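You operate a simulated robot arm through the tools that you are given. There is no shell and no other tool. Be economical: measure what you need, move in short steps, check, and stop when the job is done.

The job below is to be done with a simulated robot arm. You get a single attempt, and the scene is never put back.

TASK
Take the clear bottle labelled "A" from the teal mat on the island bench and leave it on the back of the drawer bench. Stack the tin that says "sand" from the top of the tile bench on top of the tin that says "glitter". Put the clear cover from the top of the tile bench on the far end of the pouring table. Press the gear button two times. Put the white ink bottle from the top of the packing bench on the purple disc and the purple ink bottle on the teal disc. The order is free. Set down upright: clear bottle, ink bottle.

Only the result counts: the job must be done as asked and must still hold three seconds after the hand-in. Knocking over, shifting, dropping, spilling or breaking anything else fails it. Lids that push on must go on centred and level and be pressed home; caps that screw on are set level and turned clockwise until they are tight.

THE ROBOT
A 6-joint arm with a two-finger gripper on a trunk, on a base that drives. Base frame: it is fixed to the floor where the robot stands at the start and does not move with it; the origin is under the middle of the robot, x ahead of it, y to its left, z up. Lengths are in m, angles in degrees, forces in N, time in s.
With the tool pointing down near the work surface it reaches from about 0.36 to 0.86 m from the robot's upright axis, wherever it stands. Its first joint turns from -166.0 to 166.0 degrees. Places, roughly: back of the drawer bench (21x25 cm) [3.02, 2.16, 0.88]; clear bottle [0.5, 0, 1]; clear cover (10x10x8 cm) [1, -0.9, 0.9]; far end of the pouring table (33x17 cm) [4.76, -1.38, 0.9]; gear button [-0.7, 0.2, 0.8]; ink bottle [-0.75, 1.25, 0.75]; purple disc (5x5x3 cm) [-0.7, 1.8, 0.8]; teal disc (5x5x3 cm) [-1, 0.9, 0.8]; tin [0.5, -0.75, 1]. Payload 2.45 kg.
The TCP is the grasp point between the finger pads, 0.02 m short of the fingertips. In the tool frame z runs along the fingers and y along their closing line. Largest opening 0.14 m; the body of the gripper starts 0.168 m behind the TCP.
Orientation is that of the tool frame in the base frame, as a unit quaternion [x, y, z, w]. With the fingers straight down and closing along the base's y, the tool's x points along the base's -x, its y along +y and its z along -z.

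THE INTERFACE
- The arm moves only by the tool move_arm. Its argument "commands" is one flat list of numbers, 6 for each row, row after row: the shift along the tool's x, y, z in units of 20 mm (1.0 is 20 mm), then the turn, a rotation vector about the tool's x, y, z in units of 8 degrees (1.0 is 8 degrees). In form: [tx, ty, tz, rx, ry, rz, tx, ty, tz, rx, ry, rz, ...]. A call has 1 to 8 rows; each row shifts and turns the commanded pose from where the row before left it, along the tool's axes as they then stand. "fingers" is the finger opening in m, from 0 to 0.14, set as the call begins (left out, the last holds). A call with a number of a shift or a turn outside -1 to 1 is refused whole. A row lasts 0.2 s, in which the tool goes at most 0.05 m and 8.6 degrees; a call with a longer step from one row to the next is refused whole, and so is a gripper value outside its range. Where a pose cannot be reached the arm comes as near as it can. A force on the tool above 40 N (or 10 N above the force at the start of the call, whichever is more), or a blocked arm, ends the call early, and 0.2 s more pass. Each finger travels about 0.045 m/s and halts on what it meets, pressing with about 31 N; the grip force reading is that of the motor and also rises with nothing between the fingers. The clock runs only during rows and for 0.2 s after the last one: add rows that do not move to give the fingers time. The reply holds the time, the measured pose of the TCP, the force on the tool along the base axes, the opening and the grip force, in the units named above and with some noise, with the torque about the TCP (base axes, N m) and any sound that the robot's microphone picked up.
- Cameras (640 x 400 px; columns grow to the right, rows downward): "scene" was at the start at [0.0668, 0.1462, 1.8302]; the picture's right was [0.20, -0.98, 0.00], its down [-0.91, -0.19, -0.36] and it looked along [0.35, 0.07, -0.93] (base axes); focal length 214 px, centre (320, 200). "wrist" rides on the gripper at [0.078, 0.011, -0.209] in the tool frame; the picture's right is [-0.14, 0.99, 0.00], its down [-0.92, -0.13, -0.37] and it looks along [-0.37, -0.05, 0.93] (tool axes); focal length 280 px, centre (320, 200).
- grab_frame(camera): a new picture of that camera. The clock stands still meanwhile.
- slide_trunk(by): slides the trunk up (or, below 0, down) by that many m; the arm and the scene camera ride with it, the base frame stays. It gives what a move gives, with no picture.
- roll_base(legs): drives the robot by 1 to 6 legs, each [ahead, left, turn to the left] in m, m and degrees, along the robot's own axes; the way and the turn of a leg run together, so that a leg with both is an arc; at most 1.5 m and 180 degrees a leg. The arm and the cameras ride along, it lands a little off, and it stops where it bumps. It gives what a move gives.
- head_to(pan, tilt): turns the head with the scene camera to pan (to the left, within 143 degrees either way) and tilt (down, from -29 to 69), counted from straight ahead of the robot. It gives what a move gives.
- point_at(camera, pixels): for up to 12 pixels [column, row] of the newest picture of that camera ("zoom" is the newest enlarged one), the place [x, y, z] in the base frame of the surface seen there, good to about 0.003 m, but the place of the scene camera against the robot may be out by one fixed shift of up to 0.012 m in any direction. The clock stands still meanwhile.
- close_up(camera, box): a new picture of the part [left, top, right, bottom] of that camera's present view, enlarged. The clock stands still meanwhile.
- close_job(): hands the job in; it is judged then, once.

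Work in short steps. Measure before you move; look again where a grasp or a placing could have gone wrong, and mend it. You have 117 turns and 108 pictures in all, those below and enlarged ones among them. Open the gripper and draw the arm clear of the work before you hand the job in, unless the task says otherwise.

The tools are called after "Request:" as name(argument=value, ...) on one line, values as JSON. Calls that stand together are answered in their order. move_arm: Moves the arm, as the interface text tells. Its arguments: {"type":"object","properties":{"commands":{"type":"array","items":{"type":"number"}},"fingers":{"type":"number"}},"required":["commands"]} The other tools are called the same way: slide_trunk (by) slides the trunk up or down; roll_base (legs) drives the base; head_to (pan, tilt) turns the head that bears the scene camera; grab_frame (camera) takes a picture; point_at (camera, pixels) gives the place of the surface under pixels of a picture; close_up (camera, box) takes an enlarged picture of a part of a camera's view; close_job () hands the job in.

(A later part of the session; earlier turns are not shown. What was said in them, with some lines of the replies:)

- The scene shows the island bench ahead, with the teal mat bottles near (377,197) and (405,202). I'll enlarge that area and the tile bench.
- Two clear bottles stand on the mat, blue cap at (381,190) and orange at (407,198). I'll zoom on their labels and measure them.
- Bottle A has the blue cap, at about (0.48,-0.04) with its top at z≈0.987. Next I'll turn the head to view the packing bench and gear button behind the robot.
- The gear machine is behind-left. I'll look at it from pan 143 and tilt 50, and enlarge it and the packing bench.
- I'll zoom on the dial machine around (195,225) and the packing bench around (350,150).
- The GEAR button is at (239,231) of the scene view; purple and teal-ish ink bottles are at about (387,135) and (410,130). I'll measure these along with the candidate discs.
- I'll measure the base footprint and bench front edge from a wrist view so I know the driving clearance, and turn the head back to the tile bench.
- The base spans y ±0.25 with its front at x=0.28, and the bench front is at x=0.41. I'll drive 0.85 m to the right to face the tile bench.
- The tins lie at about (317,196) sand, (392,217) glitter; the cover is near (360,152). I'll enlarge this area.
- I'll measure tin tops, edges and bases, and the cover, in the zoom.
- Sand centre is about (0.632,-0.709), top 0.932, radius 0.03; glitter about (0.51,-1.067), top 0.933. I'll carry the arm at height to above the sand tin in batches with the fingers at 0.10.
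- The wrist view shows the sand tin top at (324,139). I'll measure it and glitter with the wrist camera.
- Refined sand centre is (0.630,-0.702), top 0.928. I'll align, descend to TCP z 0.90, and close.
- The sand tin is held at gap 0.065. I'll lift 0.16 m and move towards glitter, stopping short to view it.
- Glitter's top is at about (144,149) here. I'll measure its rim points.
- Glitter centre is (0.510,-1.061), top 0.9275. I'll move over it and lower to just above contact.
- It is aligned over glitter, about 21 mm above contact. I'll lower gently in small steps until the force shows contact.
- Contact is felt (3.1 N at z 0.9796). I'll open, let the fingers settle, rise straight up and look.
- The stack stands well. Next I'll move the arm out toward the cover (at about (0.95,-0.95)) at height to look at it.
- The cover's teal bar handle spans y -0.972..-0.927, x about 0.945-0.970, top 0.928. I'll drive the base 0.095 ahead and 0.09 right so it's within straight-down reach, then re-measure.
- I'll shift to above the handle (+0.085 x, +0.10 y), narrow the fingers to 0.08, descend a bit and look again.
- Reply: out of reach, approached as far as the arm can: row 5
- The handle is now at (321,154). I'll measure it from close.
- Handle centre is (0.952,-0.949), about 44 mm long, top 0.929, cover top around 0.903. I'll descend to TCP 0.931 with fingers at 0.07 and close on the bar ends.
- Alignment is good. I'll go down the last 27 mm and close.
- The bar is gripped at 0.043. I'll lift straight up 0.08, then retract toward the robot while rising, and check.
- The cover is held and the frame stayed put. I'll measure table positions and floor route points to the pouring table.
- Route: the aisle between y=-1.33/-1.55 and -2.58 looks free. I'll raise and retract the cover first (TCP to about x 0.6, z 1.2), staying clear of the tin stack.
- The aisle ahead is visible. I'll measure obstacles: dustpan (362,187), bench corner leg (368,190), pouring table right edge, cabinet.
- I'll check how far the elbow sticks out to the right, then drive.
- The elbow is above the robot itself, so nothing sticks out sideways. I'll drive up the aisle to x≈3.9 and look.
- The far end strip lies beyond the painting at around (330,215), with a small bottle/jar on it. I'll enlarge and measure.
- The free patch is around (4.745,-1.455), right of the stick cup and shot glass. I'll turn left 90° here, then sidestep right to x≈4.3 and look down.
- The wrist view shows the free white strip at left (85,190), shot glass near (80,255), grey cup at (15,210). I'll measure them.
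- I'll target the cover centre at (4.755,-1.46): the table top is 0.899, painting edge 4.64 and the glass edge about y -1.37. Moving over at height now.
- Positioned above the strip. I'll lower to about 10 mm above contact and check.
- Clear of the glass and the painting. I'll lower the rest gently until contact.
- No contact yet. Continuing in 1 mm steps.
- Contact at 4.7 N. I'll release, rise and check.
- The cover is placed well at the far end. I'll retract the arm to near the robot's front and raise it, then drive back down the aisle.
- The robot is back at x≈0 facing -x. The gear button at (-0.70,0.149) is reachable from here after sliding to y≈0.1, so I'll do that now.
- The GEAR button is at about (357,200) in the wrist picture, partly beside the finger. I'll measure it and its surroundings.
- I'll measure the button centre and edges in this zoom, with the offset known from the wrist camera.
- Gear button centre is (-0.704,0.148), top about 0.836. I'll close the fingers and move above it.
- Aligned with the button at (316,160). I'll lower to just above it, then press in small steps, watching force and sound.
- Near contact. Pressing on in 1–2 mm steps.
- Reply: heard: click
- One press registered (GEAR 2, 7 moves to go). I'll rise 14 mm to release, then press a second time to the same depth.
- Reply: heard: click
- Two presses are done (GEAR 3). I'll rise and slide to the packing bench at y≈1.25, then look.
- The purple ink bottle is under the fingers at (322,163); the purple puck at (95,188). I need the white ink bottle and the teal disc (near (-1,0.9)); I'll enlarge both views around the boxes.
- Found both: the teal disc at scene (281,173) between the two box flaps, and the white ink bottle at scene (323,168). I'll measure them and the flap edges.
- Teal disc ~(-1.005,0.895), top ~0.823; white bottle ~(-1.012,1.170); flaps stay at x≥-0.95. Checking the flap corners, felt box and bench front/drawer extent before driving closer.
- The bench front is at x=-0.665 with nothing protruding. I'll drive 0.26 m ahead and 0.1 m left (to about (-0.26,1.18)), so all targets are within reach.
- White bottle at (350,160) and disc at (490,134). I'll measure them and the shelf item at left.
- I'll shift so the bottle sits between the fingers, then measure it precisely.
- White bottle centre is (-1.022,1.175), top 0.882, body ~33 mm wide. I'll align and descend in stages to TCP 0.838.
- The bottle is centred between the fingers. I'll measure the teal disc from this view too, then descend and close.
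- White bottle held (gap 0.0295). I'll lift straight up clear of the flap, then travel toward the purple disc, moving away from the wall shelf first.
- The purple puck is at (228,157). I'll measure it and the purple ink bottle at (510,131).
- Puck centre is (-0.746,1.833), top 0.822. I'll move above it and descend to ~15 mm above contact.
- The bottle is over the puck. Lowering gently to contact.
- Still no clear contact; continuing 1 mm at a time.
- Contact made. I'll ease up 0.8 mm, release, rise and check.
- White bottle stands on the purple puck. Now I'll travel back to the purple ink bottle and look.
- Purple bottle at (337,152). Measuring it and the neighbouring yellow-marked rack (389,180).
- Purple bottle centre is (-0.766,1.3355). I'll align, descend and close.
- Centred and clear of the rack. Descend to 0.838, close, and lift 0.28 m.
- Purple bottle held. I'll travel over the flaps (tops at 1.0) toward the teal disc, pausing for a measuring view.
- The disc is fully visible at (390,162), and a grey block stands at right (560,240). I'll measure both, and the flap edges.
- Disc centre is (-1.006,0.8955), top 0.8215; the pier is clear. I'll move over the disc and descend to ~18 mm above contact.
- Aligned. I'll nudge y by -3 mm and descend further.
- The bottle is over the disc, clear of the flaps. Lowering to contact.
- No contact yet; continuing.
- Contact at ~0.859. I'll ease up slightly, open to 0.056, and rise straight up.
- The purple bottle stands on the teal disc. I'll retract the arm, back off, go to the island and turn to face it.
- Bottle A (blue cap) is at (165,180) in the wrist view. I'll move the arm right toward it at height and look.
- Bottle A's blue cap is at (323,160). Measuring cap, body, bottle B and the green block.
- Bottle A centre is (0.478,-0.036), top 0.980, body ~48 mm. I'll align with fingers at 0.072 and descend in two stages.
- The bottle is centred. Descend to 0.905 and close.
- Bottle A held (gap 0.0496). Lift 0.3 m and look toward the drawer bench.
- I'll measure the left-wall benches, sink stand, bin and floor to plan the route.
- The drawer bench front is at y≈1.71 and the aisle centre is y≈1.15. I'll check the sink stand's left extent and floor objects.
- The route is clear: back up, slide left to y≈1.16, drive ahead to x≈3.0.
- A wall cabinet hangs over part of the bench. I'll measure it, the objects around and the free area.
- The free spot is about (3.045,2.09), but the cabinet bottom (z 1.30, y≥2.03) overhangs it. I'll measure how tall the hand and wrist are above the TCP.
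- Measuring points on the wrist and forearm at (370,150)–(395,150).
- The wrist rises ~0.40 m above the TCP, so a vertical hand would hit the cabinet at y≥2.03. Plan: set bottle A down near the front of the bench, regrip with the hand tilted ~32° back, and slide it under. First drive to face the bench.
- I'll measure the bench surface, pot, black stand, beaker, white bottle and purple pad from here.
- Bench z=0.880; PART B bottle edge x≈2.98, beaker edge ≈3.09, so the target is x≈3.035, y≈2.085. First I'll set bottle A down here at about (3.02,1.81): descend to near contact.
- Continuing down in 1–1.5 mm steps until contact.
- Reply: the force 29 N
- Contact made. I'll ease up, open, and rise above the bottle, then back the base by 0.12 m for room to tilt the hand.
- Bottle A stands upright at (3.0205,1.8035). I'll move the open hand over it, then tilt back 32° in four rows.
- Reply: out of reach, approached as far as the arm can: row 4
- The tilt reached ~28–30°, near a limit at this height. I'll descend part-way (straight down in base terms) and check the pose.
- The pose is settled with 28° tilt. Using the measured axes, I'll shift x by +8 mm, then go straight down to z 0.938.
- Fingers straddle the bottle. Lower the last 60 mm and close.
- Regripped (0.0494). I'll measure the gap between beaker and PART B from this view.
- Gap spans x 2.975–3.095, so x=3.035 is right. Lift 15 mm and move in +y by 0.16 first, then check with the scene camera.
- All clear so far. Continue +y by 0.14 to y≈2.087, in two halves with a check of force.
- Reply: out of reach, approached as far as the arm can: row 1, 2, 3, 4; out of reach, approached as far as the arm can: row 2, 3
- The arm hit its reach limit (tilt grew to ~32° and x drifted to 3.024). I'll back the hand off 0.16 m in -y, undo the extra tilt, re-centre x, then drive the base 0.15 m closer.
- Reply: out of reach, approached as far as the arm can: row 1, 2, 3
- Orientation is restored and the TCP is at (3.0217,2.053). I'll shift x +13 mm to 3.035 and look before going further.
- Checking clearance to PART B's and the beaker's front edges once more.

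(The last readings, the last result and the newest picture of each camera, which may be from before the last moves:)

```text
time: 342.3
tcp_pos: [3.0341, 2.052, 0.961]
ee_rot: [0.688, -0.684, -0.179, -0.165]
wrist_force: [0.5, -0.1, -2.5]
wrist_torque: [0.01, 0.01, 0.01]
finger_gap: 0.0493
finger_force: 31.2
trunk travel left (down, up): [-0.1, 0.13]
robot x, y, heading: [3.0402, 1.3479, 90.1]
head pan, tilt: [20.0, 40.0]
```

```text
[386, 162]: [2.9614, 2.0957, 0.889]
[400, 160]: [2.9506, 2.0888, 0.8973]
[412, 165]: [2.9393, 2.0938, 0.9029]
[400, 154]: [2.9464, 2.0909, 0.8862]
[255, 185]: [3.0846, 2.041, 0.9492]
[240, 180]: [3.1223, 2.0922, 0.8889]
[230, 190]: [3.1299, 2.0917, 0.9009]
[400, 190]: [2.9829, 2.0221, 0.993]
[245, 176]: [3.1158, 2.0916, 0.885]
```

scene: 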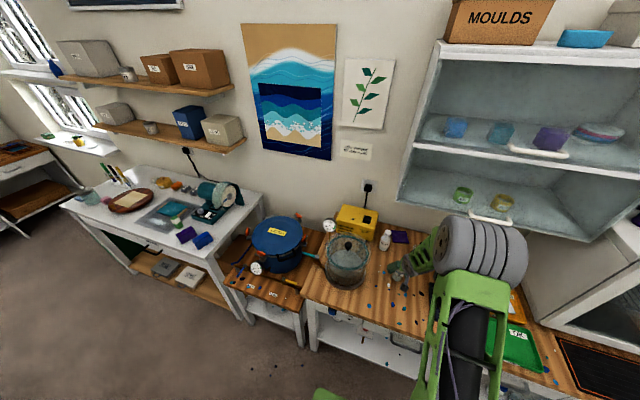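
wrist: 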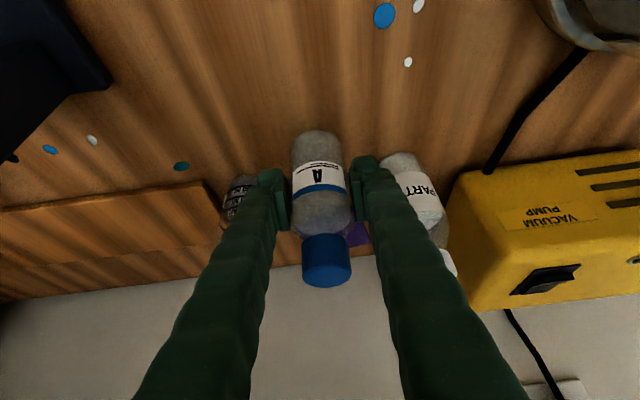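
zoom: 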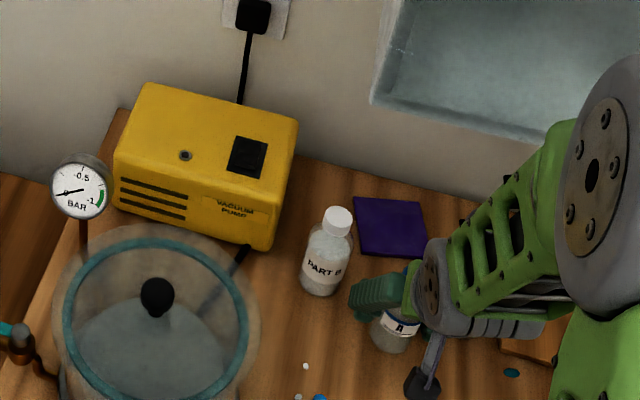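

PART B's edge is x≈2.974 and the beaker's ≈3.096, with fronts at y≈2.09; at x=3.035 the fingers have ~1 cm each side. I'll go in +y 36 mm, then lower toward contact.

Request:
move_arm(commands=[-0.53, -0.02, 0.283, 0, 0, 0, -0.53, -0.02, 0.283, 0, 0, 0, -0.53, -0.02, 0.283, 0, 0, 0, 0, 0, 0, 0, 0, 0])

Request:
move_arm(commands=[0.236, -0.009, 0.441, 0, 0, 0, 0.142, -0.005, 0.265, 0, 0, 0, 0, 0, 0, 0, 0, 0])

```text
time: 343.3
tcp_pos: [3.0369, 2.0893, 0.9619]
ee_rot: [0.688, -0.684, -0.177, -0.165]
wrist_force: [0.3, -0.2, -2.6]
wrist_torque: [0.01, 0.02, 0.03]
finger_gap: 0.0493
finger_force: 31.0
trunk travel left (down, up): [-0.1, 0.13]
robot x, y, heading: [3.0402, 1.3463, 89.8]
head pan, tilt: [20.0, 40.0]
```

```text
time: 344.1
tcp_pos: [3.0369, 2.0882, 0.9461]
ee_rot: [0.689, -0.683, -0.179, -0.165]
wrist_force: [0.3, 0.4, -4.0]
wrist_torque: [0.03, -0.01, 0.04]
finger_gap: 0.0495
finger_force: 31.0
trunk travel left (down, up): [-0.1, 0.13]
robot x, y, heading: [3.0362, 1.3445, 89.9]
head pan, tilt: [20.0, 40.0]
```

No contact with anything. Lowering further in small steps.

Request:
move_arm(commands=[0.142, -0.005, 0.265, 0, 0, 0, 0, 0, 0, 0, 0, 0])

Request:
move_arm(commands=[0.035, -0.001, 0.066, 0, 0, 0, 0, 0, 0, 0, 0, 0])

Request:
move_arm(commands=[0.028, -0.001, 0.053, 0, 0, 0, 0, 0, 0, 0, 0, 0])

```text
time: 344.7
tcp_pos: [3.0361, 2.0891, 0.9396]
ee_rot: [0.688, -0.684, -0.178, -0.166]
wrist_force: [-0.1, 0.2, -3.5]
wrist_torque: [-0.04, 0.0, 0.0]
finger_gap: 0.0493
finger_force: 30.9
trunk travel left (down, up): [-0.1, 0.13]
robot x, y, heading: [3.0381, 1.3456, 89.8]
head pan, tilt: [20.0, 40.0]
```

```text
time: 345.3
tcp_pos: [3.0362, 2.0893, 0.9363]
ee_rot: [0.688, -0.684, -0.179, -0.165]
wrist_force: [0.6, 0.5, -2.9]
wrist_torque: [-0.03, -0.06, 0.02]
finger_gap: 0.0492
finger_force: 30.8
trunk travel left (down, up): [-0.1, 0.13]
robot x, y, heading: [3.0411, 1.3486, 90.2]
head pan, tilt: [20.0, 40.0]
```

```text
time: 345.9
tcp_pos: [3.0358, 2.0892, 0.9379]
ee_rot: [0.688, -0.684, -0.179, -0.166]
wrist_force: [0.2, 0.3, 2.7]
wrist_torque: [-0.03, -0.14, -0.02]
finger_gap: 0.0496
finger_force: 30.6
trunk travel left (down, up): [-0.1, 0.13]
robot x, y, heading: [3.0351, 1.3489, 90.3]
head pan, tilt: [20.0, 40.0]
```

Contact felt (about 6 N). Release with a small opening and check before retreating.

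Request:
move_arm(commands=[0, 0, 0, 0, 0, 0, 0, 0, 0, 0, 0, 0, 0, 0, 0, 0, 0, 0], fingers=0.058)

Request:
grab_frame(camera="wrist")

```text
time: 346.7
tcp_pos: [3.0364, 2.0875, 0.9377]
ee_rot: [0.688, -0.684, -0.178, -0.165]
wrist_force: [0.4, 0.5, 0.8]
wrist_torque: [0.02, 0.03, -0.01]
finger_gap: 0.0579
finger_force: 0.0
trunk travel left (down, up): [-0.1, 0.13]
robot x, y, heading: [3.0371, 1.3478, 89.9]
head pan, tilt: [20.0, 40.0]
```

```text
5 pictures are left
```

wrist: 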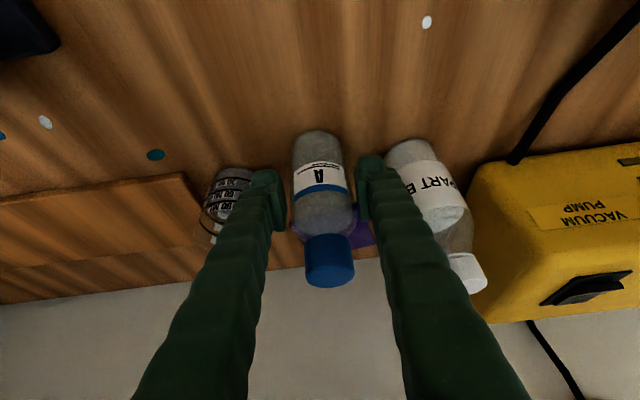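

Bottle A stands free between the fingers. Retreat along the tool axis slowly at first.

Request:
move_arm(commands=[0, 0.02, -0.5, 0, 0, 0, 0, 0.02, -0.8, 0, 0, 0, 0, 0.02, -1, 0, 0, 0, 0, 0.02, -1, 0, 0, 0, 0, 0.02, -1, 0, 0, 0, 0, 0.02, -1, 0, 0, 0, 0, 0.02, -1, 0, 0, 0, 0, 0.02, -1, 0, 0, 0])

Request:
move_arm(commands=[0.6, 0, -1, 0, 0, 0, 0.6, 0, -1, 0, 0, 0, 0.6, 0, -1, 0, 0, 0])

Request:
grab_frame(camera="wrist")

```text
time: 348.5
tcp_pos: [3.0349, 2.0247, 1.0573]
ee_rot: [0.688, -0.684, -0.178, -0.165]
wrist_force: [0.1, -0.2, -0.2]
wrist_torque: [0.04, -0.04, 0.03]
finger_gap: 0.0581
finger_force: 0.0
out of reach, approached as far as the arm can: row 6
trunk travel left (down, up): [-0.1, 0.13]
robot x, y, heading: [3.0363, 1.3474, 89.8]
head pan, tilt: [20.0, 40.0]
```

```text
time: 349.3
tcp_pos: [3.0368, 1.9637, 1.0929]
ee_rot: [0.687, -0.685, -0.178, -0.165]
wrist_force: [0.0, -0.2, 0.9]
wrist_torque: [0.03, 0.01, 0.01]
finger_gap: 0.0582
finger_force: 0.0
trunk travel left (down, up): [-0.1, 0.13]
robot x, y, heading: [3.0358, 1.3485, 90.0]
head pan, tilt: [20.0, 40.0]
```

```text
4 pictures are left
```

wrist: 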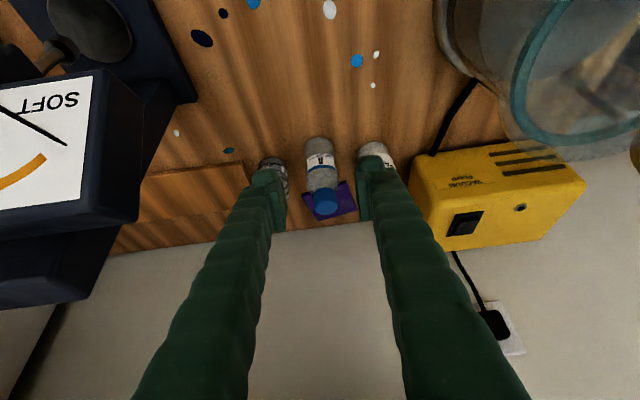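

Bottle A stands upright at the back. I'll verify its position, then back the robot away.

Request:
point_at(camera="wrist", pixels=[[326, 205], [320, 145], [372, 148], [275, 165]])

Request:
roll_base(legs=[[-0.2, 0, 0]])

Request:
head_to(pan=0, tilt=30)

Request:
close_up(camera="scene", box=[220, 160, 420, 300])

```text
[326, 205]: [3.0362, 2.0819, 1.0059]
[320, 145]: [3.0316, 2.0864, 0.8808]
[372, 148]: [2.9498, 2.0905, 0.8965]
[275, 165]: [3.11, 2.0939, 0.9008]
```

```text
time: 350.9
tcp_pos: [3.0363, 1.7641, 1.0934]
ee_rot: [0.688, -0.684, -0.178, -0.165]
wrist_force: [-0.3, 0.4, -0.7]
wrist_torque: [0.03, 0.02, -0.01]
finger_gap: 0.0581
finger_force: 0.0
trunk travel left (down, up): [-0.1, 0.13]
robot x, y, heading: [3.0396, 1.1487, 89.8]
head pan, tilt: [20.0, 40.0]
```

```text
time: 351.7
tcp_pos: [3.0368, 1.7631, 1.0932]
ee_rot: [0.688, -0.684, -0.179, -0.165]
wrist_force: [0.9, 0.5, -0.6]
wrist_torque: [0.0, 0.06, 0.04]
finger_gap: 0.058
finger_force: 0.0
trunk travel left (down, up): [-0.1, 0.13]
robot x, y, heading: [3.0396, 1.1477, 90.1]
head pan, tilt: [0.0, 30.0]
```

```text
2.86 times, centred on (320, 230) of scene
```

zoom: 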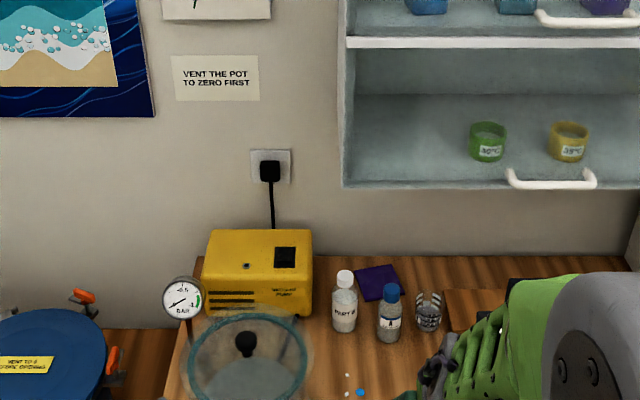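

All parts are done: bottle A upright on the drawer bench, tins stacked, cover on the pouring table, gear pressed twice, inks on their discs. The gripper is open and clear, so I'm handing in.

Request:
close_job()

```text
The job is handed in.
```

I've handed the job in with every item done. I saw each result in a camera check after placing it:

- **Bottle "A":** it stands upright on the back of the drawer bench. A wall cabinet overhangs that spot, so I set the bottle down near the front edge, regripped it with the hand tilted, and slid it in underneath.
- **"Sand" tin:** it is stacked on the "glitter" tin.
- **Clear cover:** it is on the far end of the pouring table.
- **Gear button:** I pressed it twice, and the display went from GEAR 1 to GEAR 3.
- **White ink bottle:** it stands upright on the purple disc.
- **Purple ink bottle:** it stands upright on the teal disc.

The gripper is open and the arm is clear of the work. I felt and saw no unwanted contact with anything else.
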